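You operate a simulated robot arm through the tools that you are given. There is no shell and no other tool. Be economical: measure what you need, move in short steps, check, and stop when the job is done.

You run a simulated two-armed robot. Do the job below in one go: nothing can be reset, and whatever is moved stays where it is left.

Task
Cap the oil bottle and pack it in the crate with the jug.
Fine: hold the bottle as you cap it; then carry the crate down the middle bench to the wax tin with both hands. Set down upright: oil bottle, jug.

It is judged by the outcome, as a careful person would: the job done as asked, and still so three seconds after it is handed in. It fails if anything else is knocked over, pushed out of place, dropped, spilled or broken. A push-on lid holds only when it is set on centred and level and pressed home; a screw cap is set on level and turned clockwise until tight.

Robot
Two 7-joint arms with two-finger parallel grippers on one trunk, on a base that drives. Base frame: it is fixed to the floor where the robot stands at the start and does not move with it; the origin is under the middle of the robot, x ahead of it, y to its left, z up; the surface under the hand at the start is at about z = 800. Readings come in mm, degrees, newtons and seconds.
The left shoulder is at the start at [30, 119, 960], the right one opposite. With the tool pointing down near the work surface each hand reaches from about 280 to 680 mm from the robot's upright axis, wherever it stands, measured 20 degrees to its own side. Places, roughly: inside of the wooden crate [500, 200, 800]; middle bench [700, 100, 800]. Payload 3.43 kg a hand.
The tool frame of a hand sits at the grasp point between the pads (the TCP): z along the fingers, y along the line on which they close. The tips reach 30 mm beyond it. The gripper opens to 94 mm. The fingers are 28 mm wide and 10 mm thick; the gripper's body (50 by 96 mm) begins 55 mm behind the TCP.
Orientation is that of the tool frame in the base frame, as a unit quaternion [w, x, y, z]. With the fingers straight down and closing along the base's y, the tool's x points along the base's -x, its y along +y and its z along -z.

Tools
- The arms move only by the tool arm_command. It takes "left_motion", "right_motion" or both (then of equal length, played together; a hand with none holds still); each is a list of rows, each a list of 7 numbers: the finger opening in mm, from 0 to 94, then the shift along the tool's x, y, z in units of 300 mm (1.0 is 300 mm), then the turn, a rotation vector about the tool's x, y, z in units of 180 degrees (1.0 is 180 degrees). In form: [[hand, x, y, z, wx, wy, wz], ...]. A call has 1 to 12 rows; each row is the pose to reach, as a shift and turn from the pose commanded when the call began, along the tool's axes at that moment. A call with a number of a shift or a turn outside -1 to 1 is refused whole. Rows are played at 5 a second. More than 50 mm and 8.6 degrees between two rows, or a gripper value outside its range, and nothing of the call is played. Where a pose cannot be reached the arm comes as near as it can. A force on the tool above 90 N (or 10 N above the force at the start of the call, whichever is more), or a blocked arm, ends the call early, and 0.2 s more pass. The fingers move at their own pace (about 72 mm/s each) and stop on an object; they squeeze with about 38 N. The grip force told is the motor's: it shows also when the fingers shut on nothing. Time passes only in rows, and 0.2 s behind the last, so rows that repeat a pose let the fingers close. It gives the time, the measured TCP pose, the force on the tool (base axes), the opening and the grip force at its end, in the units of the frame above (readings bear some noise), with the torque about the TCP (base axes, N m) and any sound that the robot's microphone picked up, and new pictures: "views" is both (left out), scene, wrist or none (wrist: the cameras of the hands that moved).
- Cameras (640 x 400 px; columns grow to the right, rows downward): "scene" is now at [37.9, 11.9, 1654]; the picture's right is [0.18, -0.98, 0.00], its down [-0.84, -0.16, -0.51] and it looks along [0.50, 0.09, -0.86] (base axes); focal length 286 px, centre (320, 200). "left" rides on the left gripper at [76, -14, -102] in its tool frame; the picture's right is [0.18, 0.98, 0.00], its down [-0.75, 0.14, -0.64] and it looks along [-0.63, 0.12, 0.77] (tool axes); focal length 243 px, centre (320, 200). "right" rides on the right gripper at [76, 14, -103] in its tool frame; the picture's right is [-0.18, 0.98, 0.00], its down [-0.75, -0.14, -0.64] and it looks along [-0.63, -0.12, 0.77] (tool axes); focal length 243 px, centre (320, 200). There is no depth. A picture from a camera that has moved, and an enlarged one, comes with that camera's place and axes in the base frame and with its lens.
- lift_body(by): slides the trunk up (or, below 0, down) by that many mm; the arms and the scene camera ride with it, the base frame stays. It gives what a move gives, with no picture.
- drive_base(legs): drives the robot by 1 to 6 legs, each [ahead, turn to the left] in mm and degrees, along the robot's own axes; the way and the turn of a leg run together, so that a leg with both is an arc; at most 1500 mm and 180 degrees a leg. The arms and the cameras ride along, it lands a little off, and it stops where it bumps. It gives what a move gives, and a new picture of the scene camera.
- turn_head(pan, tilt): turns the head with the scene camera to pan (to the left, within 143 degrees either way) and tilt (down, from -29 to 69), counted from straight ahead of the robot. It gives what a move gives, and a new picture of the scene camera.
- inspect(camera, box): a new picture of the part [left, top, right, bottom] of that camera's present view, enlarged. No time passes.
- hand_in(): hands the job in; it is judged then, once.

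Go step by step. Nothing tells you exact positions but the pictures and the camera data: compare them with the known pose of the tool, close in by small moves and look again before you grip or let go. The budget is 120 turns and 260 pictures, counting those below and the enlarged ones. Unless the task says otherwise, let go and move clear before handing in, and close with one line.

The tools are called by a JSON object that holds its "name" and its "arguments". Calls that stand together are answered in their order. arm_command: Moves the arms, as the interface text tells. Its arguments: {"type":"object","properties":{"left_motion":{"type":"array"},"right_motion":{"type":"array"},"views":{"type":"string","enum":["both","scene","wrist","none"]}},"required":[]} The other tools are called the same way: lift_body (by) slides the trunk up or down; drive_base (legs) drives the base; turn_head (pan, tilt) turns the head that bears the scene camera; inspect (camera, box) takes an enlarged picture of a part of a camera's view; hand_in () hands the job in.

At the start:

```text
t: 0.0
left_position: [457.3, 188.0, 1139.2]
left_ee_rot: [0.0, 0.0, 1.0, 0.0]
left_contact_force: [-0.1, -0.1, -0.5]
left_ft_torque: [-0.01, -0.02, 0.02]
left_gripper_width: 93.8
left_grip_force: 0.0
right_position: [461.5, -180.1, 1097.0]
right_ee_rot: [0.0, 0.0, 1.0, 0.0]
right_contact_force: [-0.7, 0.0, 0.1]
right_ft_torque: [-0.04, 0.03, 0.02]
right_gripper_width: 94.0
right_grip_force: 0.1
trunk travel left (down, up): [-225.0, 185.0]
robot x, y, heading: [-0.5, -0.1, 0.2]
head pan, tilt: [10.6, 59.2]
```

scene: 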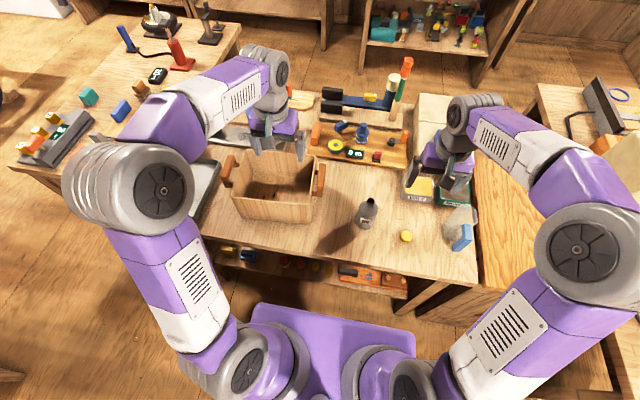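
right: 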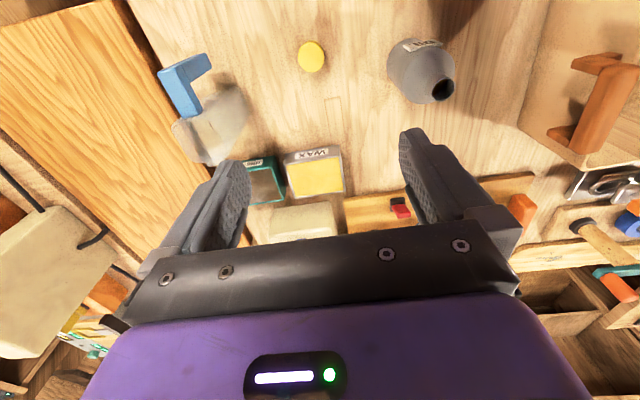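
left: 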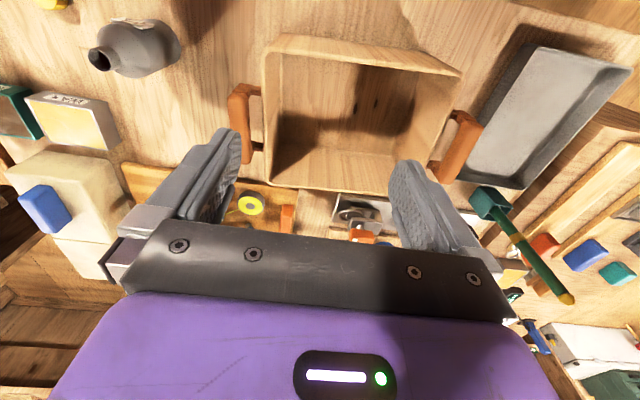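

I see the crate ahead-left, a grey oil bottle with open neck at its right, a yellow cap beside it, and a clear jug with a blue handle at the far right. I'll enlarge to measure them.

{"name": "inspect", "arguments": {"camera": "scene", "box": [200, 100, 520, 300]}}

{"name": "inspect", "arguments": {"camera": "right", "box": [140, 0, 540, 250]}}

```text
2.00 times, centred on (360, 200) of scene
camera zoom: at [37.9, 11.9, 1654.0], right [0.18, -0.98, 0.0], down [-0.84, -0.16, -0.51], along [0.5, 0.09, -0.86], focal length 572 px, centre (240, 200)
```

zoom: 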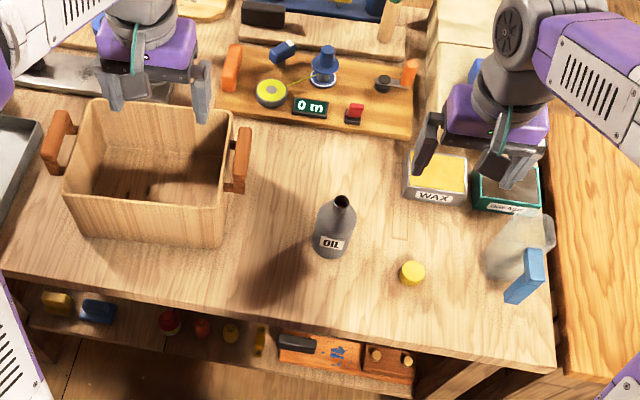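

```text
1.60 times, centred on (340, 125) of right
camera zoom: at [385.2, -165.7, 1199.4], right [0.18, 0.98, 0.0], down [0.75, -0.14, 0.64], along [0.63, -0.12, -0.77], focal length 388 px, centre (288, 320)
```

zoom: 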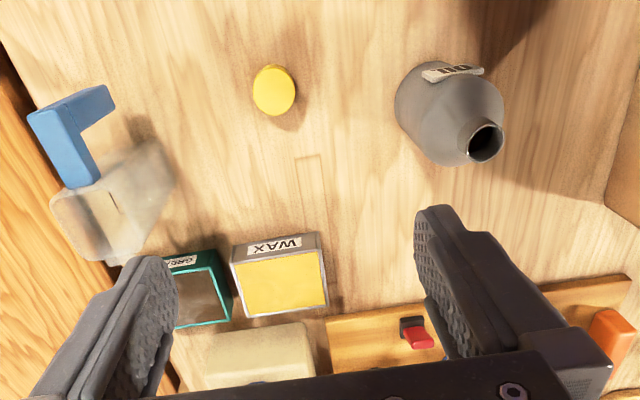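

The cap is near [447,-189], the bottle near [478,-56] (mouth around z 940), and the wax tin near [615,-214]. I'll lower the right hand over the cap for a closer look at cap, bottle and jug.

{"name": "arm_command", "arguments": {"right_motion": [[94, 0.02, -0.01, 0.12, 0, 0, 0], [94, 0.04, -0.02, 0.24, 0, 0, 0], [94, 0.047, -0.03, 0.36, 0, 0, 0], [94, 0.047, -0.03, 0.45, 0, 0, 0]], "views": "both"}}

```text
t: 1.0
left_position: [457.9, 188.2, 1139.2]
left_ee_rot: [0.001, 0.0, 1.0, 0.0]
left_contact_force: [0.3, 0.9, 0.1]
left_ft_torque: [-0.01, 0.02, -0.02]
left_gripper_width: 94.1
left_grip_force: 0.0
right_position: [445.6, -188.9, 959.4]
right_ee_rot: [0.0, 0.0, 1.0, 0.0]
right_contact_force: [-0.1, 0.0, -0.1]
right_ft_torque: [-0.04, 0.01, -0.02]
right_gripper_width: 93.7
right_grip_force: 0.1
trunk travel left (down, up): [-225.0, 185.0]
robot x, y, heading: [1.6, 5.6, 0.1]
head pan, tilt: [10.6, 59.2]
camera scene: at [38.2, 11.9, 1654.0], right [0.18, -0.98, 0.0], down [-0.84, -0.16, -0.51], along [0.5, 0.09, -0.86], focal length 286 px, centre (320, 200)
camera right: at [370.3, -174.6, 1062.3], right [0.18, 0.98, 0.0], down [0.75, -0.14, 0.64], along [0.63, -0.12, -0.77], focal length 243 px, centre (320, 200)
```

scene: 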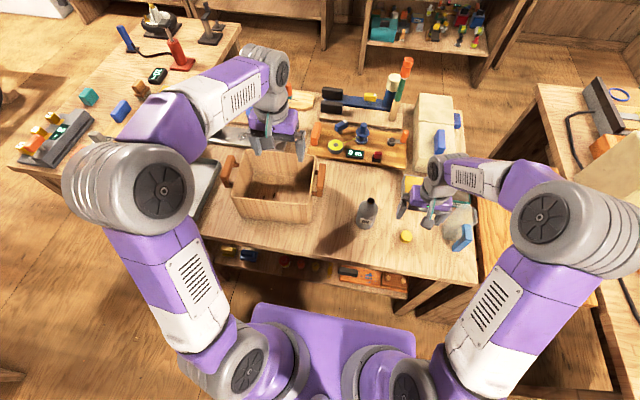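
right: 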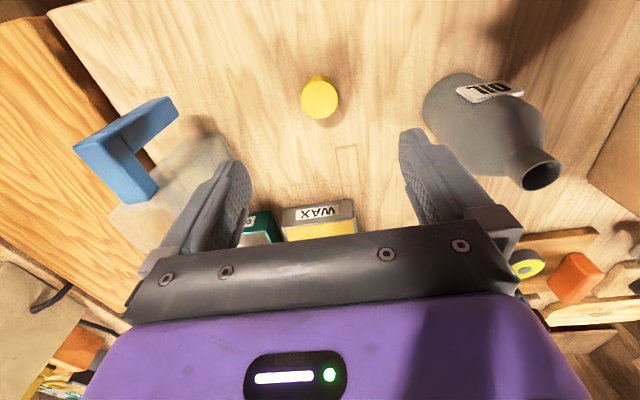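

{"name": "inspect", "arguments": {"camera": "right", "box": [280, 60, 600, 260]}}

{"name": "inspect", "arguments": {"camera": "right", "box": [60, 60, 380, 260]}}

{"name": "inspect", "arguments": {"camera": "scene", "box": [340, 160, 500, 260]}}

{"name": "inspect", "arguments": {"camera": "left", "box": [200, 20, 520, 220]}}

```text
2.00 times, centred on (440, 160) of right
camera zoom: at [370.3, -174.6, 1062.3], right [0.18, 0.98, 0.0], down [0.75, -0.14, 0.64], along [0.63, -0.12, -0.77], focal length 485 px, centre (80, 280)
```

zoom: 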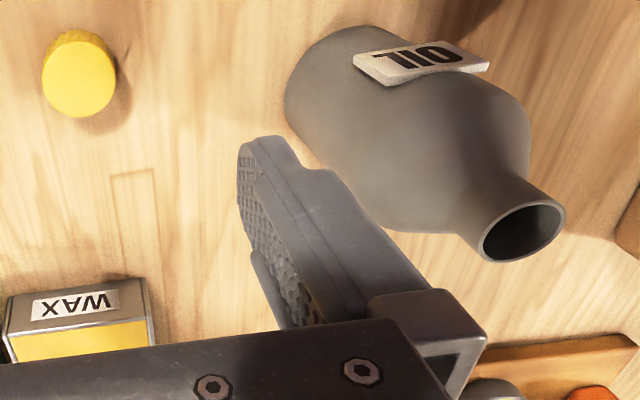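

```text
2.00 times, centred on (220, 160) of right
camera zoom: at [370.3, -174.6, 1062.3], right [0.18, 0.98, 0.0], down [0.75, -0.14, 0.64], along [0.63, -0.12, -0.77], focal length 485 px, centre (520, 280)
```

zoom: 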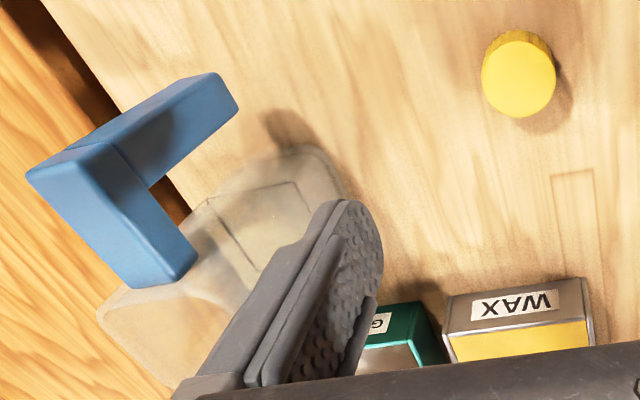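

```text
4.00 times, centred on (420, 210) of scene
camera zoom: at [38.2, 11.9, 1654.0], right [0.18, -0.98, 0.0], down [-0.84, -0.16, -0.51], along [0.5, 0.09, -0.86], focal length 1145 px, centre (-80, 160)
```

zoom: 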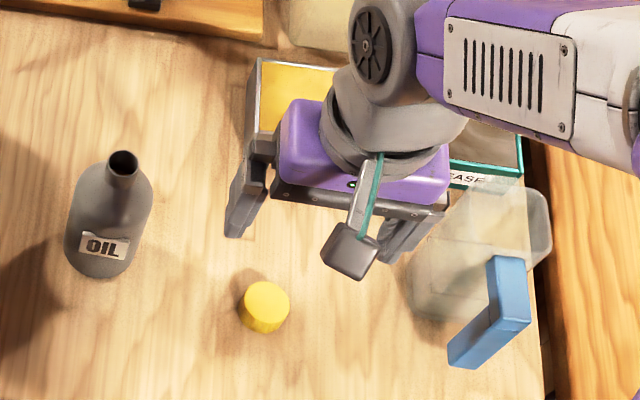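

```text
2.00 times, centred on (360, 120) of left
camera zoom: at [382.8, 175.9, 1242.1], right [-0.18, 0.98, 0.0], down [0.75, 0.14, 0.64], along [0.63, 0.12, -0.77], focal length 485 px, centre (240, 360)
```

zoom: 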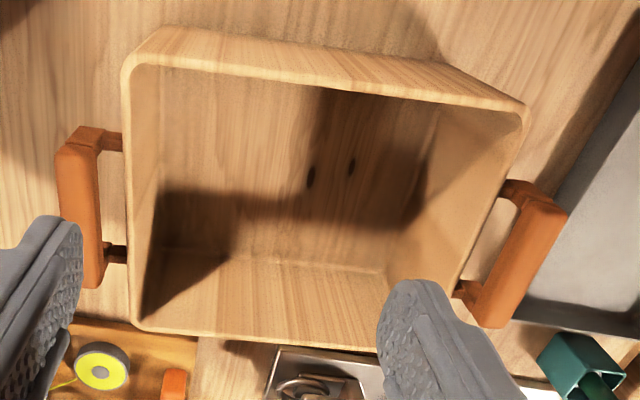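

The cap is ribbed, so it is most likely a screw cap. I'll bring the left hand to a staging pose behind the bottle (fingers forward, 30° down, yawed 20° right) and then look at everything, with the crate unobstructed.

{"name": "arm_command", "arguments": {"left_motion": [[94, 0.03, -0.113, 0, 0.0065, -0.0367, 0.0112], [94, 0.06, -0.226, 0, 0.013, -0.0734, 0.0224], [94, 0.09, -0.339, 0.02, 0.0195, -0.11, 0.0336], [94, 0.12, -0.451, 0.06, 0.026, -0.1467, 0.0448], [94, 0.15, -0.564, 0.15, 0.0325, -0.1834, 0.056], [94, 0.18, -0.677, 0.25, 0.039, -0.22, 0.0672], [94, 0.2, -0.677, 0.38, 0.0455, -0.2567, 0.0784], [94, 0.22, -0.677, 0.5, 0.052, -0.2934, 0.0896], [94, 0.24, -0.677, 0.62, 0.0582, -0.33, 0.1008], [94, 0.257, -0.677, 0.73, 0.0582, -0.33, 0.1008]]}}

```text
t: 3.2
left_position: [387.2, -19.1, 918.6]
left_ee_rot: [0.493, 0.15, 0.853, -0.088]
left_contact_force: [0.6, 0.4, -0.1]
left_ft_torque: [-0.01, 0.0, -0.06]
left_gripper_width: 94.1
left_grip_force: 0.1
left hand out of reach, approached as far as the arm can: row 9, 10
right_position: [446.4, -188.7, 960.2]
right_ee_rot: [0.0, 0.0, 1.0, 0.001]
right_contact_force: [-0.1, -0.1, -0.3]
right_ft_torque: [0.01, 0.03, 0.0]
right_gripper_width: 93.8
right_grip_force: 0.1
trunk travel left (down, up): [-225.0, 185.0]
robot x, y, heading: [2.4, 2.3, -0.1]
head pan, tilt: [10.6, 59.2]
camera scene: at [38.2, 12.2, 1654.0], right [0.18, -0.98, 0.0], down [-0.84, -0.16, -0.51], along [0.5, 0.09, -0.86], focal length 286 px, centre (320, 200)
camera left: at [263.3, 12.2, 904.4], right [0.25, 0.95, -0.16], down [-0.12, 0.2, 0.97], along [0.96, -0.22, 0.16], focal length 243 px, centre (320, 200)
```

scene: 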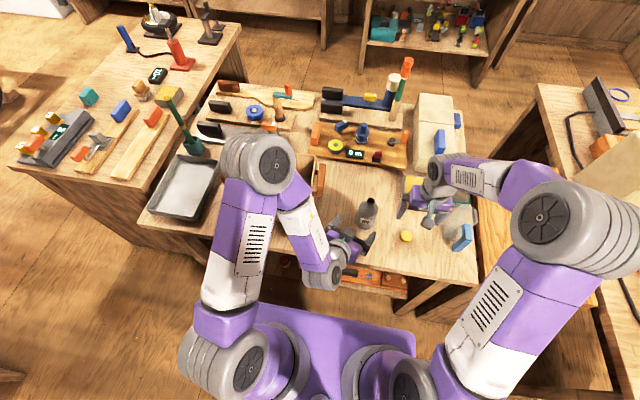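
left: 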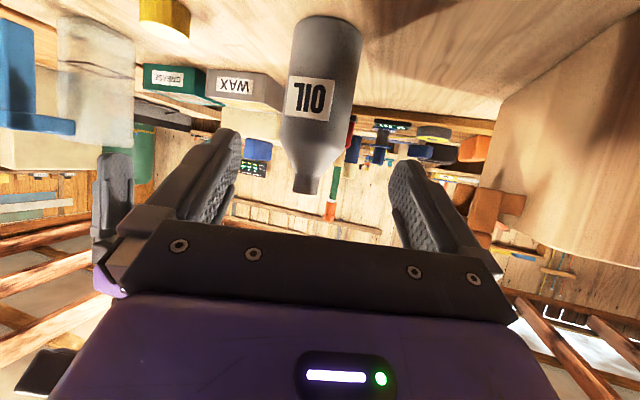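

Bottle axis is at about [486,-54], sitting between the left fingers. I'll advance the left hand along its fingers around the bottle body and look before gripping.

{"name": "arm_command", "arguments": {"left_motion": [[94, 0.005, 0.0, 0.1, 0, 0, 0], [94, 0.01, 0.0, 0.2, 0, 0, 0], [94, 0.015, 0.0, 0.3, 0, 0, 0], [94, 0.017, 0.0, 0.4, 0, 0, 0]]}}

```text
t: 4.2
left_position: [471.5, -70.5, 853.7]
left_ee_rot: [0.484, 0.142, 0.859, -0.084]
left_contact_force: [-1.7, -4.0, 1.8]
left_ft_torque: [0.14, 0.02, 0.26]
left_gripper_width: 93.8
left_grip_force: 0.0
left hand out of reach, approached as far as the arm can: row 1, 2, 3, 4
right_position: [446.8, -189.7, 959.3]
right_ee_rot: [-0.001, 0.0, 1.0, 0.0]
right_contact_force: [0.6, 0.7, 0.6]
right_ft_torque: [-0.04, 0.06, 0.0]
right_gripper_width: 94.2
right_grip_force: 0.0
trunk travel left (down, up): [-225.0, 185.0]
robot x, y, heading: [2.7, -1.7, -0.2]
head pan, tilt: [10.6, 59.2]
camera scene: at [40.4, 10.6, 1653.9], right [0.18, -0.98, 0.0], down [-0.85, -0.16, -0.51], along [0.5, 0.09, -0.86], focal length 286 px, centre (320, 200)
camera left: at [347.2, -41.6, 842.9], right [0.23, 0.96, -0.16], down [-0.11, 0.19, 0.98], along [0.97, -0.21, 0.15], focal length 243 px, centre (320, 200)
```

scene: 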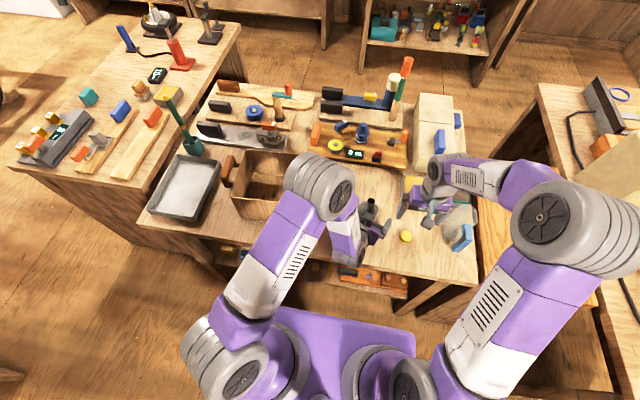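
left: 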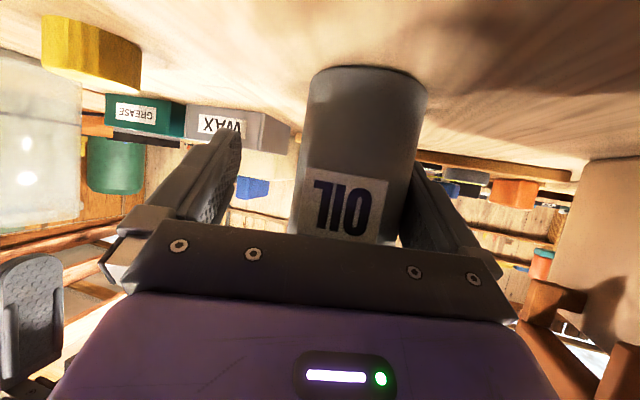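

The left finger brushes the bottle because the hand landed about 15 mm to the right of intended. I'll shift it left to centre.

{"name": "arm_command", "arguments": {"left_motion": [[94, 0.0, 0.025, 0.0, 0, 0, 0], [94, 0.0, 0.05, 0.0, 0, 0, 0]], "views": "wrist"}}

```text
t: 4.8
left_position: [469.9, -70.6, 856.5]
left_ee_rot: [0.487, 0.147, 0.857, -0.083]
left_contact_force: [-0.6, 0.5, -0.6]
left_ft_torque: [0.0, 0.0, 0.01]
left_gripper_width: 93.8
left_grip_force: 0.0
left hand out of reach, approached as far as the arm can: row 1, 2
right_position: [444.8, -190.1, 960.5]
right_ee_rot: [0.0, 0.0, 1.0, 0.0]
right_contact_force: [-0.5, -0.2, 0.2]
right_ft_torque: [0.02, 0.02, 0.0]
right_gripper_width: 94.0
right_grip_force: 0.0
trunk travel left (down, up): [-225.0, 185.0]
robot x, y, heading: [-0.7, 1.2, -0.2]
head pan, tilt: [10.6, 59.2]
camera left: at [345.9, -40.1, 843.9], right [0.24, 0.96, -0.16], down [-0.11, 0.19, 0.98], along [0.97, -0.21, 0.15], focal length 243 px, centre (320, 200)
```

left: 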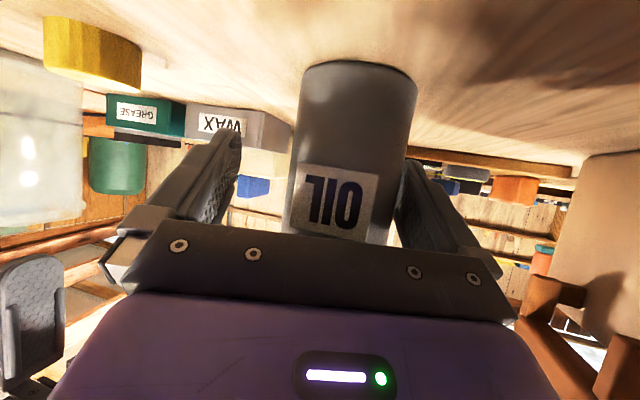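

The left arm is too folded here, which makes its pose imprecise. I'll back the hand out, reverse the base about 120 mm, and re-approach.

{"name": "arm_command", "arguments": {"left_motion": [[94, 0.0, 0.03, -0.12, 0, 0, 0], [94, 0.0, 0.03, -0.24, 0, 0, 0], [94, 0.0, 0.0, -0.36, 0, 0, 0], [94, 0.0, 0.0, -0.46, 0, 0, 0]], "views": "wrist"}}

{"name": "drive_base", "arguments": {"legs": [[-120, 0]]}}

```text
t: 5.8
left_position: [372.9, -38.0, 919.2]
left_ee_rot: [0.492, 0.151, 0.853, -0.087]
left_contact_force: [0.1, 0.3, 0.3]
left_ft_torque: [0.02, 0.03, 0.03]
left_gripper_width: 94.0
left_grip_force: 0.0
left hand out of reach, approached as far as the arm can: row 1, 4
right_position: [447.4, -189.3, 960.0]
right_ee_rot: [0.0, 0.0, 1.0, 0.001]
right_contact_force: [0.1, -0.5, -1.3]
right_ft_torque: [0.05, 0.0, 0.0]
right_gripper_width: 94.0
right_grip_force: 0.0
trunk travel left (down, up): [-225.0, 185.0]
robot x, y, heading: [-0.7, 3.0, -0.1]
head pan, tilt: [10.6, 59.2]
camera left: at [249.5, -6.4, 905.0], right [0.25, 0.96, -0.16], down [-0.12, 0.19, 0.97], along [0.96, -0.22, 0.16], focal length 243 px, centre (320, 200)
```

left: 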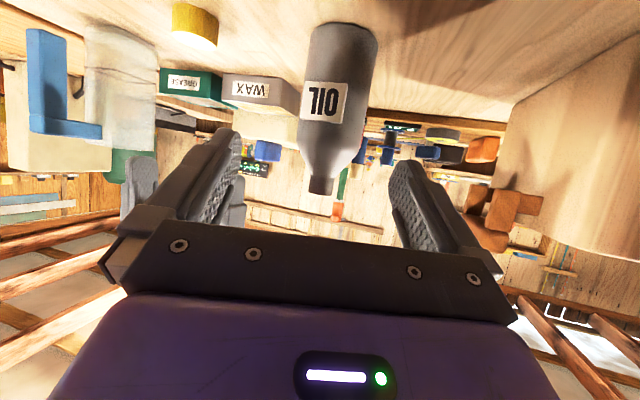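

```text
t: 7.0
left_position: [250.4, -37.3, 920.2]
left_ee_rot: [0.493, 0.15, 0.853, -0.086]
left_contact_force: [0.1, -0.5, -0.1]
left_ft_torque: [-0.02, 0.03, 0.01]
left_gripper_width: 93.9
left_grip_force: 0.1
right_position: [322.6, -188.7, 960.8]
right_ee_rot: [0.001, -0.001, 1.0, 0.0]
right_contact_force: [-1.0, -1.1, -0.2]
right_ft_torque: [-0.03, -0.02, 0.01]
right_gripper_width: 94.0
right_grip_force: 0.0
trunk travel left (down, up): [-225.0, 185.0]
robot x, y, heading: [-121.6, -1.9, 0.3]
head pan, tilt: [10.6, 59.2]
camera scene: at [-86.0, 11.8, 1654.0], right [0.19, -0.98, 0.0], down [-0.84, -0.16, -0.51], along [0.5, 0.09, -0.86], focal length 286 px, centre (320, 200)
```

scene: 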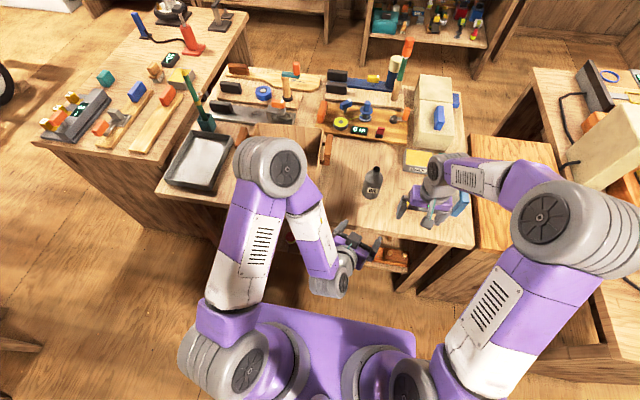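

{"name": "inspect", "arguments": {"camera": "scene", "box": [320, 130, 480, 230]}}

{"name": "inspect", "arguments": {"camera": "left", "box": [240, 0, 480, 200]}}

```text
4.00 times, centred on (400, 180) of scene
camera zoom: at [-86.0, 11.8, 1654.0], right [0.19, -0.98, 0.0], down [-0.84, -0.16, -0.51], along [0.5, 0.09, -0.86], focal length 1145 px, centre (0, 280)
```

zoom: 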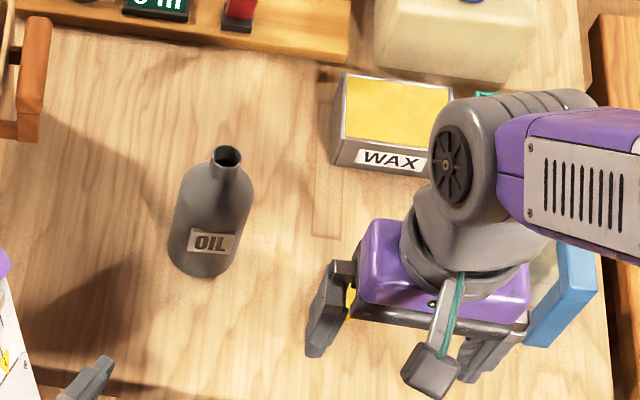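

```text
2.00 times, centred on (360, 100) of left
camera zoom: at [127.1, -5.0, 904.9], right [0.25, 0.96, -0.16], down [-0.12, 0.19, 0.97], along [0.96, -0.22, 0.16], focal length 485 px, centre (240, 400)
```

zoom: 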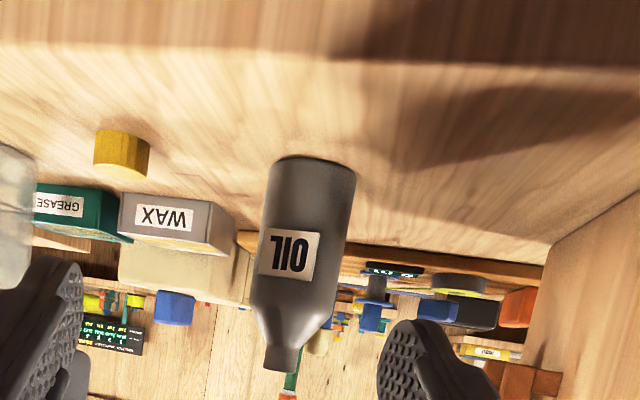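

Bottle now at about [483,-60], mouth z≈933. Moving the left hand to a pre-grasp point 110 mm behind it along the fingers.

{"name": "arm_command", "arguments": {"left_motion": [[94, -0.045, 0.049, 0.1, 0, 0, 0], [94, -0.09, 0.097, 0.2, 0, 0, 0], [94, -0.135, 0.146, 0.3, 0, 0, 0], [94, -0.181, 0.194, 0.4, 0, 0, 0]], "views": "wrist"}}

```text
t: 8.1
left_position: [393.3, -25.7, 906.3]
left_ee_rot: [0.492, 0.149, 0.854, -0.086]
left_contact_force: [-0.1, 0.2, 0.3]
left_ft_torque: [0.01, -0.03, -0.03]
left_gripper_width: 94.2
left_grip_force: 0.1
left hand out of reach, approached as far as the arm can: row 3
right_position: [324.3, -188.7, 959.7]
right_ee_rot: [0.001, -0.001, 1.0, 0.0]
right_contact_force: [-0.2, 0.0, 0.3]
right_ft_torque: [0.01, 0.01, 0.0]
right_gripper_width: 93.8
right_grip_force: 0.0
trunk travel left (down, up): [-225.0, 185.0]
robot x, y, heading: [-119.9, -2.1, -0.1]
head pan, tilt: [10.6, 59.2]
camera left: at [270.3, 6.3, 892.0], right [0.25, 0.96, -0.16], down [-0.12, 0.19, 0.97], along [0.96, -0.22, 0.16], focal length 243 px, centre (320, 200)
```

left: 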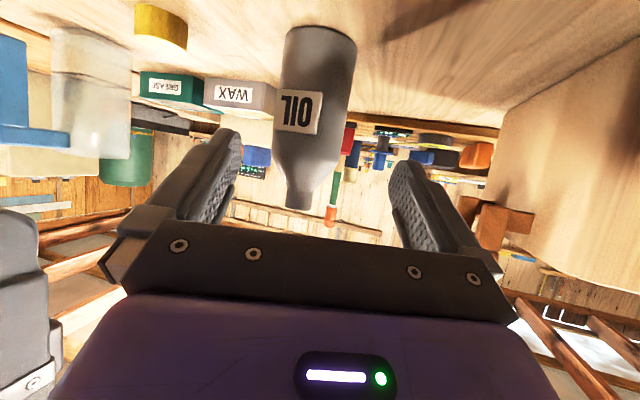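

{"name": "arm_command", "arguments": {"left_motion": [[94, 0, 0, 0.12, 0, 0, 0], [94, 0, 0, 0.24, 0, 0, 0], [94, 0, 0, 0.365, 0, 0, 0], [94, 0, 0, 0.365, 0, 0, 0]], "views": "wrist"}}

```text
t: 9.1
left_position: [493.8, -38.1, 862.2]
left_ee_rot: [0.493, 0.15, 0.853, -0.087]
left_contact_force: [-0.3, 0.3, -0.4]
left_ft_torque: [-0.01, 0.0, -0.03]
left_gripper_width: 94.1
left_grip_force: 0.1
left hand out of reach, approached as far as the arm can: row 1, 2, 3, 4
right_position: [323.8, -187.5, 959.2]
right_ee_rot: [-0.001, -0.001, 1.0, 0.0]
right_contact_force: [0.9, 0.1, 0.7]
right_ft_torque: [-0.01, 0.0, 0.0]
right_gripper_width: 93.9
right_grip_force: 0.1
trunk travel left (down, up): [-225.0, 185.0]
robot x, y, heading: [-119.0, -0.5, 0.1]
head pan, tilt: [10.6, 59.2]
camera left: at [371.0, -7.2, 848.0], right [0.25, 0.96, -0.16], down [-0.12, 0.19, 0.97], along [0.96, -0.22, 0.16], focal length 243 px, centre (320, 200)
```

left: 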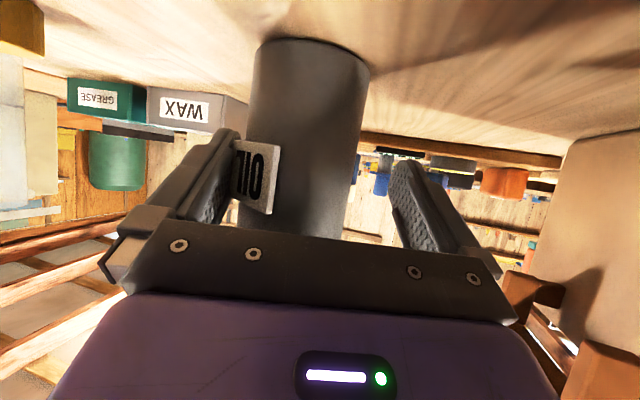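

The hand is still stopped by a joint limit in this orientation. I'll steepen the tilt by 15° about the grasp point and see if it settles on target.

{"name": "arm_command", "arguments": {"left_motion": [[94, 0, 0, 0, 0, 0.042, 0], [94, 0, 0, 0, 0, 0.083, 0]], "views": "wrist"}}

```text
t: 9.7
left_position: [494.6, -38.7, 863.3]
left_ee_rot: [0.377, 0.16, 0.91, -0.065]
left_contact_force: [-0.4, 0.2, -0.4]
left_ft_torque: [0.0, 0.01, 0.0]
left_gripper_width: 94.1
left_grip_force: 0.0
right_position: [324.3, -188.3, 959.5]
right_ee_rot: [0.0, -0.001, 1.0, 0.0]
right_contact_force: [-0.7, 0.5, 0.4]
right_ft_torque: [0.0, -0.02, 0.03]
right_gripper_width: 94.0
right_grip_force: 0.1
trunk travel left (down, up): [-225.0, 185.0]
robot x, y, heading: [-121.2, 0.4, 0.0]
head pan, tilt: [10.6, 59.2]
camera left: at [371.2, -8.2, 881.7], right [0.21, 0.97, -0.13], down [0.12, 0.1, 0.99], along [0.97, -0.23, -0.1], focal length 243 px, centre (320, 200)
```

left: 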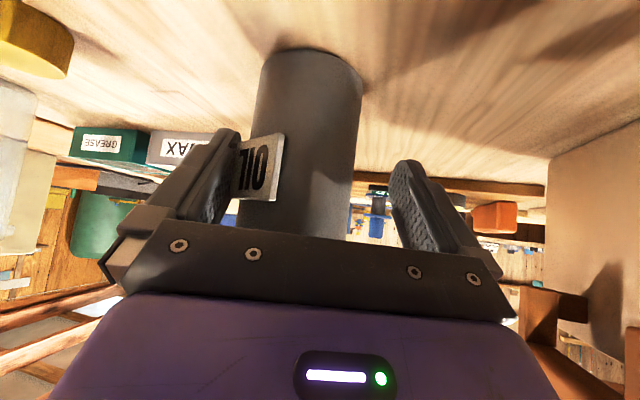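

The arm now reaches the pose. The bottle sits about 11 mm toward the right finger; I'll shift the hand to centre it, then close.

{"name": "arm_command", "arguments": {"left_motion": [[94, 0.01, -0.02, -0.01, 0, 0, 0], [94, 0.02, -0.035, -0.01, 0, 0, 0], [94, 0.02, -0.035, -0.01, 0, 0, 0]], "views": "wrist"}}

```text
t: 10.4
left_position: [484.4, -47.9, 860.8]
left_ee_rot: [0.378, 0.159, 0.91, -0.066]
left_contact_force: [-0.5, 1.0, 1.0]
left_ft_torque: [0.0, 0.0, -0.02]
left_gripper_width: 94.1
left_grip_force: 0.0
right_position: [324.6, -188.3, 960.1]
right_ee_rot: [0.0, -0.001, 1.0, 0.0]
right_contact_force: [0.8, -0.3, -0.1]
right_ft_torque: [-0.01, 0.0, 0.01]
right_gripper_width: 94.1
right_grip_force: 0.0
trunk travel left (down, up): [-225.0, 185.0]
robot x, y, heading: [-124.0, 3.9, -0.2]
head pan, tilt: [10.6, 59.2]
camera left: at [361.1, -16.5, 879.3], right [0.21, 0.97, -0.13], down [0.12, 0.11, 0.99], along [0.97, -0.23, -0.09], focal length 243 px, centre (320, 200)
```

left: 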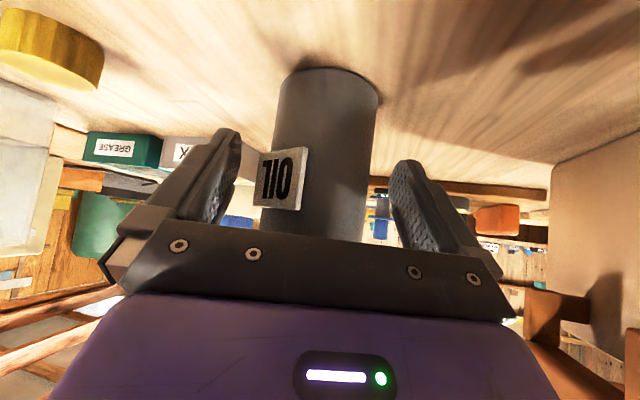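

{"name": "arm_command", "arguments": {"left_motion": [[74, 0, 0, 0, 0, 0, 0], [66, 0, 0, 0, 0, 0, 0], [58, 0, 0, 0, 0, 0, 0], [50, 0, 0, 0, 0, 0, 0], [50, 0, 0, 0, 0, 0, 0]], "views": "both"}}

```text
t: 11.7
left_position: [484.5, -47.0, 861.0]
left_ee_rot: [0.377, 0.159, 0.91, -0.066]
left_contact_force: [0.8, 0.8, 0.1]
left_ft_torque: [-0.06, 0.02, 0.0]
left_gripper_width: 60.4
left_grip_force: 37.9
right_position: [324.8, -188.4, 960.1]
right_ee_rot: [0.0, -0.001, 1.0, 0.001]
right_contact_force: [1.0, -0.4, 0.6]
right_ft_torque: [0.0, -0.01, -0.04]
right_gripper_width: 93.7
right_grip_force: 0.0
trunk travel left (down, up): [-225.0, 185.0]
robot x, y, heading: [-121.1, 2.6, 0.2]
head pan, tilt: [10.6, 59.2]
camera scene: at [-84.3, 11.9, 1654.0], right [0.19, -0.98, 0.0], down [-0.84, -0.16, -0.51], along [0.5, 0.09, -0.86], focal length 286 px, centre (320, 200)
camera left: at [361.2, -16.4, 879.2], right [0.21, 0.97, -0.13], down [0.12, 0.11, 0.99], along [0.97, -0.22, -0.09], focal length 243 px, centre (320, 200)
```

scene: 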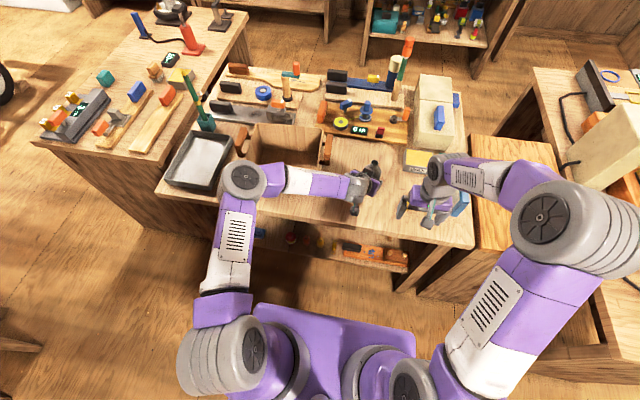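
left: 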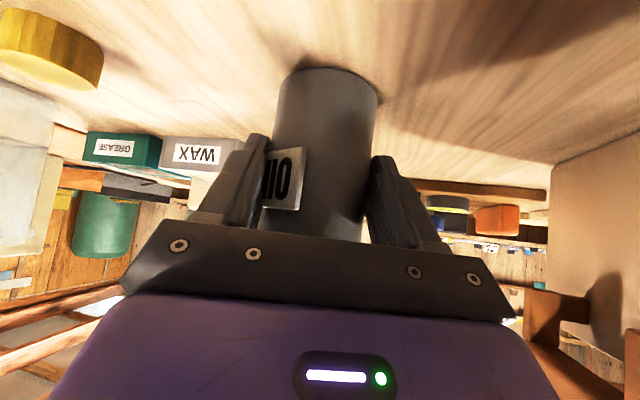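

Bottle is held firmly (60 mm). Now the right hand goes over the cap near [446,-189].

{"name": "arm_command", "arguments": {"right_motion": [[94, -0.14, 0, 0, 0, 0, 0], [94, -0.28, 0, 0, 0, 0, 0], [94, -0.404, 0, 0.05, 0, 0, 0], [70, -0.404, 0, 0.2, 0, 0, 0], [70, -0.404, 0, 0.25, 0, 0, 0]], "views": "both"}}

```text
t: 12.8
left_position: [484.5, -47.3, 861.9]
left_ee_rot: [0.378, 0.16, 0.91, -0.066]
left_contact_force: [0.1, -0.6, 0.2]
left_ft_torque: [-0.05, 0.01, 0.02]
left_gripper_width: 60.4
left_grip_force: 38.1
right_position: [443.5, -188.9, 883.8]
right_ee_rot: [0.0, -0.001, 1.0, 0.0]
right_contact_force: [0.4, 0.1, 0.1]
right_ft_torque: [0.0, -0.06, 0.01]
right_gripper_width: 70.2
right_grip_force: 0.1
trunk travel left (down, up): [-225.0, 185.0]
robot x, y, heading: [-124.4, 0.9, -0.0]
head pan, tilt: [10.6, 59.2]
camera scene: at [-84.2, 11.9, 1654.0], right [0.19, -0.98, 0.0], down [-0.84, -0.16, -0.51], along [0.5, 0.09, -0.86], focal length 286 px, centre (320, 200)
camera right: at [367.1, -175.4, 985.9], right [0.18, 0.98, 0.0], down [0.75, -0.14, 0.64], along [0.63, -0.12, -0.77], focal length 243 px, centre (320, 200)
```

scene: 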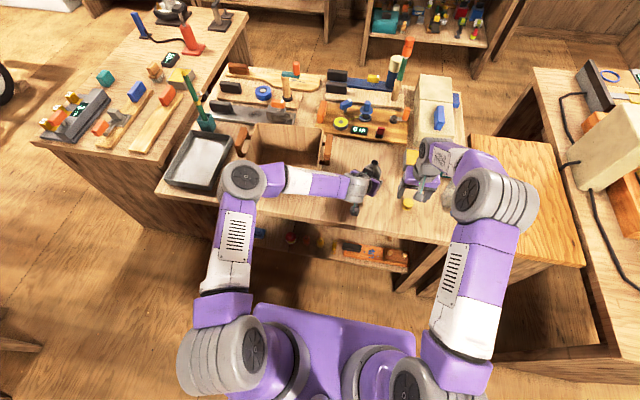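
right: 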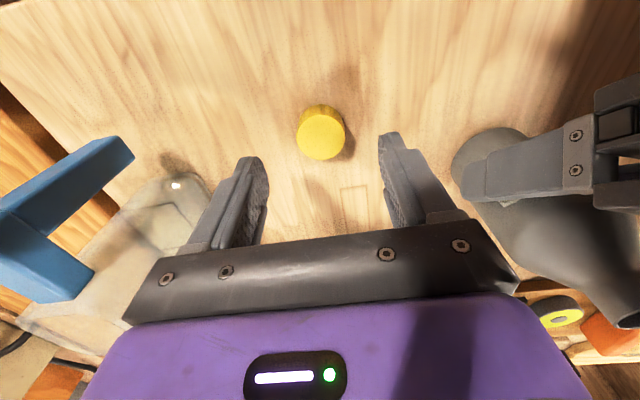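

{"name": "arm_command", "arguments": {"right_motion": [[70, -0.013, -0.003, 0.08, 0, 0, 0], [70, -0.013, -0.003, 0.16, 0, 0, 0], [55, -0.013, -0.003, 0.165, 0, 0, 0], [40, -0.013, -0.003, 0.165, 0, 0, 0], [30, -0.013, -0.003, 0.165, 0, 0, 0], [25, -0.013, -0.003, 0.165, 0, 0, 0]], "views": "wrist"}}

```text
t: 14.2
left_position: [484.3, -47.6, 860.6]
left_ee_rot: [0.378, 0.16, 0.91, -0.067]
left_contact_force: [0.5, -0.3, 0.1]
left_ft_torque: [-0.08, -0.03, 0.02]
left_gripper_width: 60.6
left_grip_force: 37.9
right_position: [449.5, -189.4, 837.2]
right_ee_rot: [0.0, -0.001, 1.0, -0.001]
right_contact_force: [-0.5, 0.5, 0.0]
right_ft_torque: [-0.04, 0.02, 0.0]
right_gripper_width: 30.5
right_grip_force: 37.4
trunk travel left (down, up): [-225.0, 185.0]
robot x, y, heading: [-118.5, 0.3, 0.0]
head pan, tilt: [10.6, 59.2]
camera right: at [372.4, -175.2, 938.7], right [0.18, 0.98, 0.0], down [0.75, -0.14, 0.64], along [0.63, -0.12, -0.77], focal length 243 px, centre (320, 200)
```

right: 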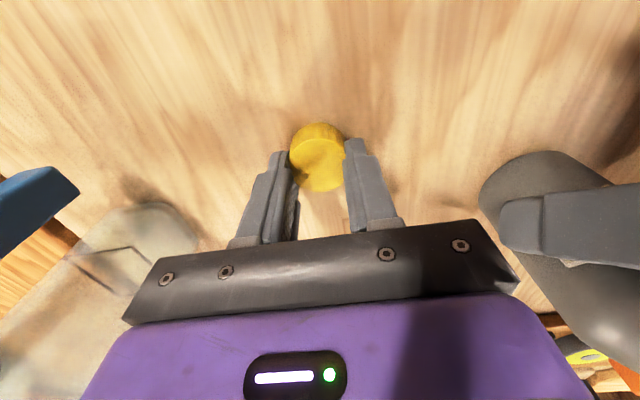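

{"name": "inspect", "arguments": {"camera": "right", "box": [240, 100, 400, 260]}}

```text
2.50 times, centred on (320, 180) of right
camera zoom: at [372.4, -175.2, 938.7], right [0.18, 0.98, 0.0], down [0.75, -0.14, 0.64], along [0.63, -0.12, -0.77], focal length 606 px, centre (320, 250)
```

zoom: 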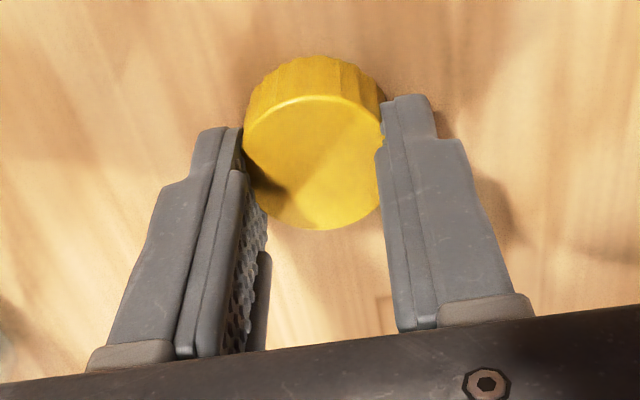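

The cap is 31 mm wide, 21 mm tall, centred near x=443.4, about 5 mm off my TCP. I'll open, shift and regrip so it is on the hand axis for turning.

{"name": "arm_command", "arguments": {"right_motion": [[40, 0, 0, 0, 0, 0, 0], [44, 0.016, -0.002, 0.0, 0, 0, 0], [44, 0.016, -0.002, 0.01, 0, 0, 0], [30, 0.016, -0.002, 0.01, 0, 0, 0], [25, 0.016, -0.002, 0.01, 0, 0, 0], [25, 0.016, -0.002, 0.01, 0, 0, 0]], "views": "none"}}

{"name": "inspect", "arguments": {"camera": "right", "box": [240, 100, 400, 260]}}

{"name": "inspect", "arguments": {"camera": "scene", "box": [320, 130, 480, 230]}}

```text
t: 15.7
left_position: [483.1, -48.0, 860.8]
left_ee_rot: [0.378, 0.16, 0.91, -0.067]
left_contact_force: [-0.2, 0.9, -0.1]
left_ft_torque: [0.02, -0.02, 0.0]
left_gripper_width: 60.6
left_grip_force: 38.6
right_position: [444.2, -189.1, 832.7]
right_ee_rot: [0.0, 0.0, 1.0, 0.0]
right_contact_force: [0.9, -1.4, 1.5]
right_ft_torque: [-0.07, -0.03, 0.02]
right_gripper_width: 30.5
right_grip_force: 38.2
trunk travel left (down, up): [-225.0, 185.0]
robot x, y, heading: [-119.3, -3.4, -0.0]
head pan, tilt: [10.6, 59.2]
```

```text
2.50 times, centred on (320, 180) of right
camera zoom: at [367.8, -175.5, 935.2], right [0.18, 0.98, 0.0], down [0.75, -0.14, 0.64], along [0.63, -0.12, -0.77], focal length 606 px, centre (320, 250)
```

zoom: 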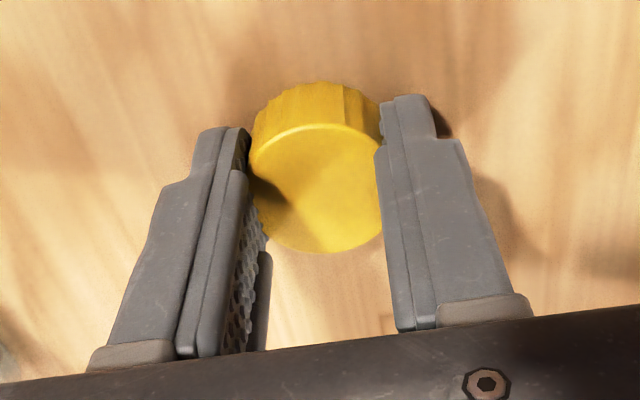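

```text
4.00 times, centred on (400, 180) of scene
camera zoom: at [-84.4, 11.9, 1654.0], right [0.19, -0.98, 0.0], down [-0.84, -0.16, -0.51], along [0.5, 0.09, -0.86], focal length 1145 px, centre (0, 280)
```

zoom: 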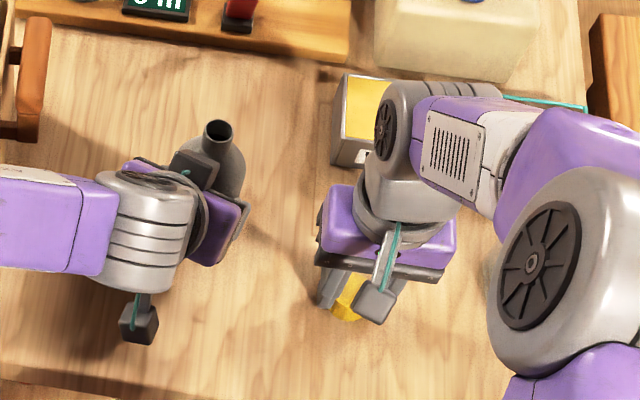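

Cap is centred in the grip. The bottle mouth now computes to about [505,-51,933]. I'll lift the cap and bring it to the right of the bottle, above mouth height, to verify from the right wrist camera.

{"name": "arm_command", "arguments": {"right_motion": [[25, 0, 0, -0.15, 0, 0, 0], [25, 0, 0, -0.3, 0, 0, 0], [25, 0, 0, -0.45, 0, 0, 0], [25, -0.05, 0.04, -0.557, 0, 0, 0], [25, -0.13, 0.1, -0.557, 0, 0, 0], [25, -0.203, 0.15, -0.557, 0, 0, 0], [25, -0.203, 0.15, -0.557, 0, 0, 0]], "views": "both"}}

{"name": "inspect", "arguments": {"camera": "right", "box": [240, 60, 640, 310]}}

{"name": "inspect", "arguments": {"camera": "scene", "box": [320, 130, 480, 230]}}

```text
t: 17.2
left_position: [484.1, -46.4, 860.6]
left_ee_rot: [0.378, 0.159, 0.91, -0.065]
left_contact_force: [0.0, 0.0, -0.3]
left_ft_torque: [-0.08, 0.07, -0.03]
left_gripper_width: 58.5
left_grip_force: 38.2
right_position: [507.0, -147.2, 999.1]
right_ee_rot: [0.0, -0.001, 1.0, 0.0]
right_contact_force: [0.0, -0.1, -0.1]
right_ft_torque: [-0.01, 0.02, -0.02]
right_gripper_width: 30.4
right_grip_force: 37.7
trunk travel left (down, up): [-225.0, 185.0]
robot x, y, heading: [-119.0, -2.7, 0.1]
head pan, tilt: [10.6, 59.2]
camera scene: at [-84.5, 11.5, 1654.0], right [0.18, -0.98, 0.0], down [-0.84, -0.16, -0.51], along [0.5, 0.09, -0.86], focal length 286 px, centre (320, 200)
camera right: at [430.5, -132.6, 1102.1], right [0.18, 0.98, 0.0], down [0.75, -0.14, 0.64], along [0.63, -0.12, -0.77], focal length 243 px, centre (320, 200)
```

scene: 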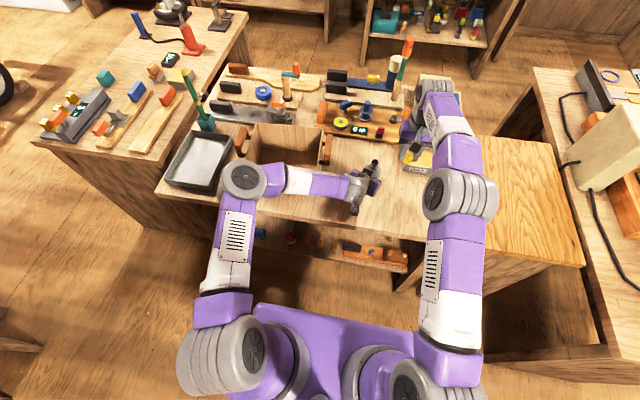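
right: 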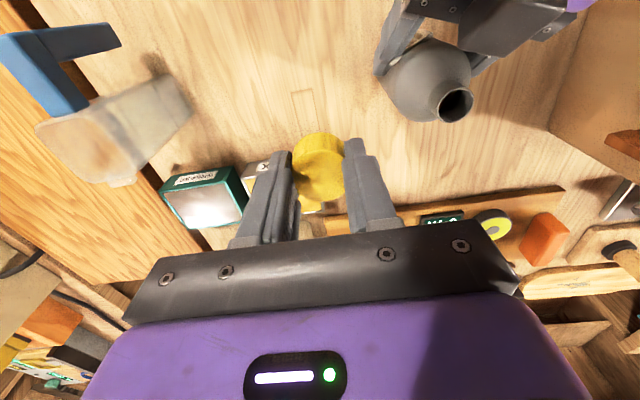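

```text
1.60 times, centred on (440, 185) of right
camera zoom: at [430.5, -132.6, 1102.1], right [0.18, 0.98, 0.0], down [0.75, -0.14, 0.64], along [0.63, -0.12, -0.77], focal length 388 px, centre (128, 224)
```

zoom: 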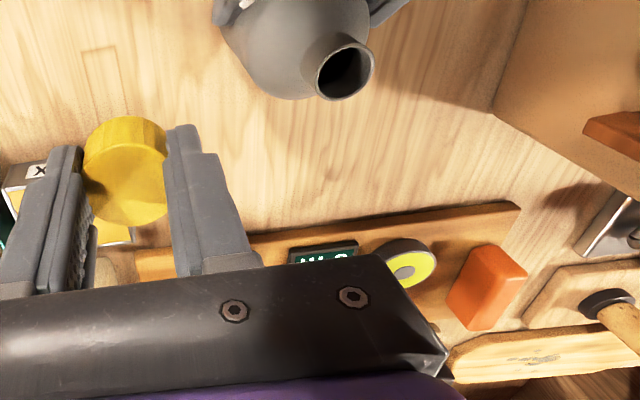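

```text
4.00 times, centred on (400, 180) of scene
camera zoom: at [-84.5, 11.5, 1654.0], right [0.18, -0.98, 0.0], down [-0.84, -0.16, -0.51], along [0.5, 0.09, -0.86], focal length 1145 px, centre (0, 280)
```

zoom: 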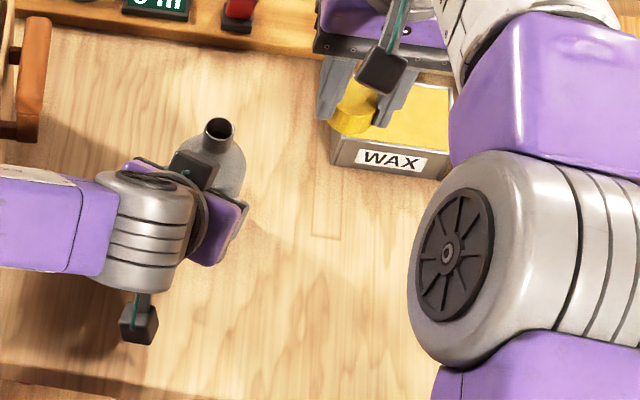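

Both cameras agree the mouth is at about [504,-52,934]. To gain turning range I'll pre-rotate the right hand 90° counter-clockwise here before placing the cap.

{"name": "arm_command", "arguments": {"right_motion": [[25, 0, 0, 0, 0, 0, -0.045], [25, 0, 0, 0, 0, 0, -0.09], [25, 0, 0, 0, 0, 0, -0.135], [25, 0, 0, 0, 0, 0, -0.18], [25, 0, 0, 0, 0, 0, -0.225], [25, 0, 0, 0, 0, 0, -0.27], [25, 0, 0, 0, 0, 0, -0.315], [25, 0, 0, 0, 0, 0, -0.36], [25, 0, 0, 0, 0, 0, -0.405], [25, 0, 0, 0, 0, 0, -0.45], [25, 0, 0, 0, 0, 0, -0.495], [25, 0, 0, 0, 0, 0, -0.5]], "views": "both"}}

```text
t: 19.9
left_position: [484.6, -46.9, 860.1]
left_ee_rot: [0.377, 0.16, 0.91, -0.066]
left_contact_force: [0.3, 0.3, -0.3]
left_ft_torque: [0.05, 0.02, 0.01]
left_gripper_width: 58.5
left_grip_force: 37.7
right_position: [506.0, -144.7, 1000.5]
right_ee_rot: [0.0, 0.709, -0.706, 0.0]
right_contact_force: [-0.2, -0.1, 0.1]
right_ft_torque: [-0.03, 0.01, -0.01]
right_gripper_width: 30.2
right_grip_force: 38.2
trunk travel left (down, up): [-225.0, 185.0]
robot x, y, heading: [-118.8, -4.4, 0.5]
head pan, tilt: [10.6, 59.2]
camera scene: at [-84.1, 11.8, 1654.0], right [0.19, -0.98, 0.0], down [-0.84, -0.16, -0.51], along [0.5, 0.09, -0.86], focal length 286 px, centre (320, 200)
camera right: at [492.4, -220.7, 1103.1], right [-0.98, 0.18, 0.0], down [0.14, 0.75, 0.64], along [0.12, 0.63, -0.77], focal length 243 px, centre (320, 200)
```

scene: 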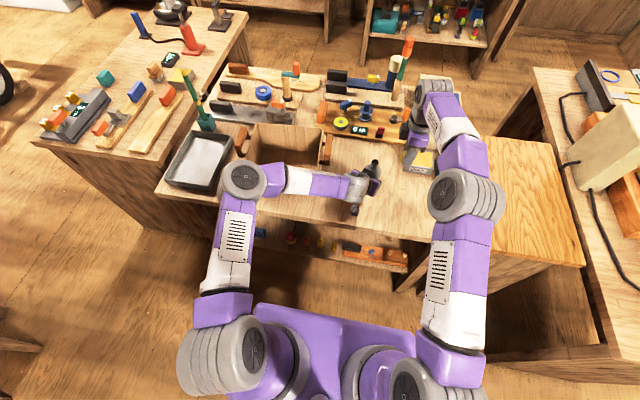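
right: 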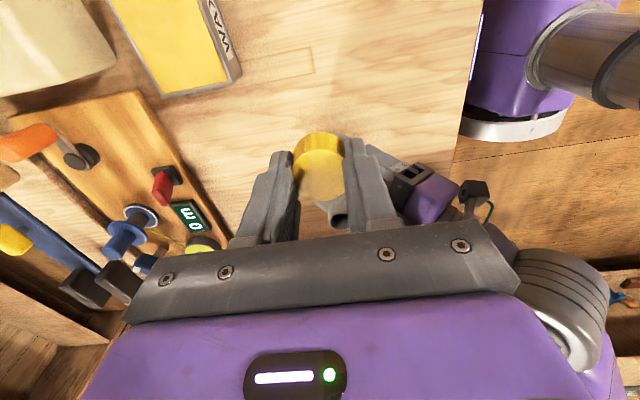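

{"name": "arm_command", "arguments": {"right_motion": [[25, -0.1, 0.003, 0, 0, 0, 0], [25, -0.2, 0.006, 0, 0, 0, 0], [25, -0.308, 0.008, 0, 0, 0, 0], [25, -0.308, 0.008, 0, 0, 0, 0]], "views": "wrist"}}

{"name": "inspect", "arguments": {"camera": "right", "box": [220, 100, 420, 260]}}

{"name": "inspect", "arguments": {"camera": "scene", "box": [320, 110, 440, 210]}}

```text
t: 20.9
left_position: [483.7, -47.5, 858.7]
left_ee_rot: [0.378, 0.159, 0.91, -0.065]
left_contact_force: [-0.5, 0.5, -0.1]
left_ft_torque: [0.06, 0.01, 0.0]
left_gripper_width: 58.3
left_grip_force: 38.4
right_position: [501.7, -51.7, 999.9]
right_ee_rot: [0.0, 0.708, -0.707, -0.001]
right_contact_force: [0.2, -1.1, -0.2]
right_ft_torque: [0.01, -0.01, 0.03]
right_gripper_width: 30.0
right_grip_force: 38.3
trunk travel left (down, up): [-225.0, 185.0]
robot x, y, heading: [-120.8, -3.5, 0.2]
head pan, tilt: [10.6, 59.2]
camera right: at [488.5, -128.3, 1101.9], right [-0.98, 0.18, 0.0], down [0.14, 0.75, 0.64], along [0.12, 0.63, -0.77], focal length 243 px, centre (320, 200)
```

right: 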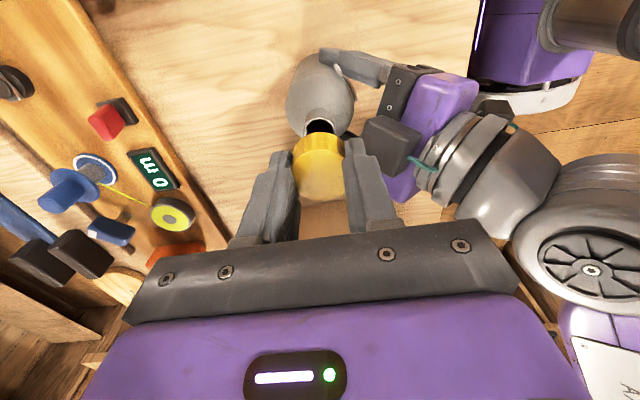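

```text
2.50 times, centred on (320, 180) of right
camera zoom: at [488.5, -128.3, 1101.9], right [-0.98, 0.18, 0.0], down [0.14, 0.75, 0.64], along [0.12, 0.63, -0.77], focal length 606 px, centre (320, 250)
```

zoom: 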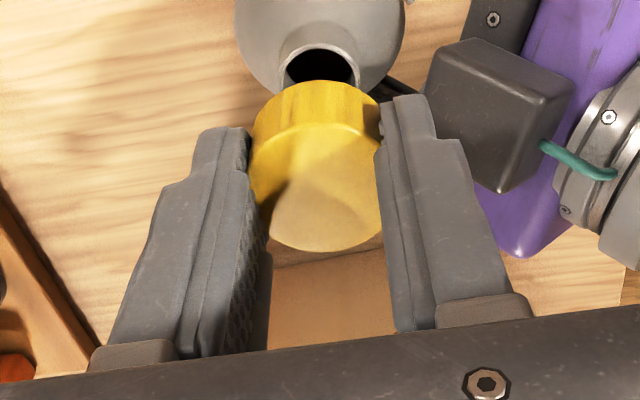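

```text
4.00 times, centred on (380, 160) of scene
camera zoom: at [-84.1, 11.1, 1654.0], right [0.18, -0.98, 0.0], down [-0.84, -0.16, -0.51], along [0.5, 0.09, -0.86], focal length 1145 px, centre (80, 360)
```

zoom: 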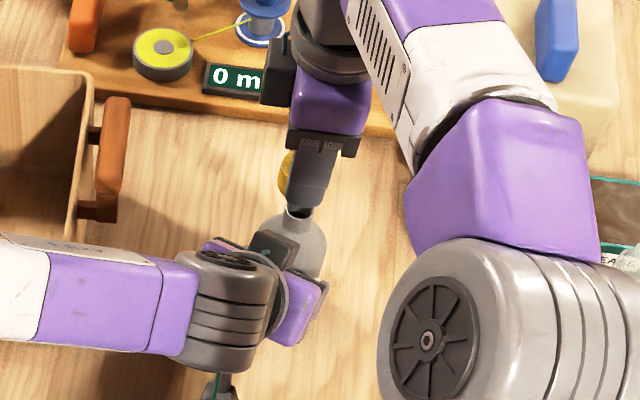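

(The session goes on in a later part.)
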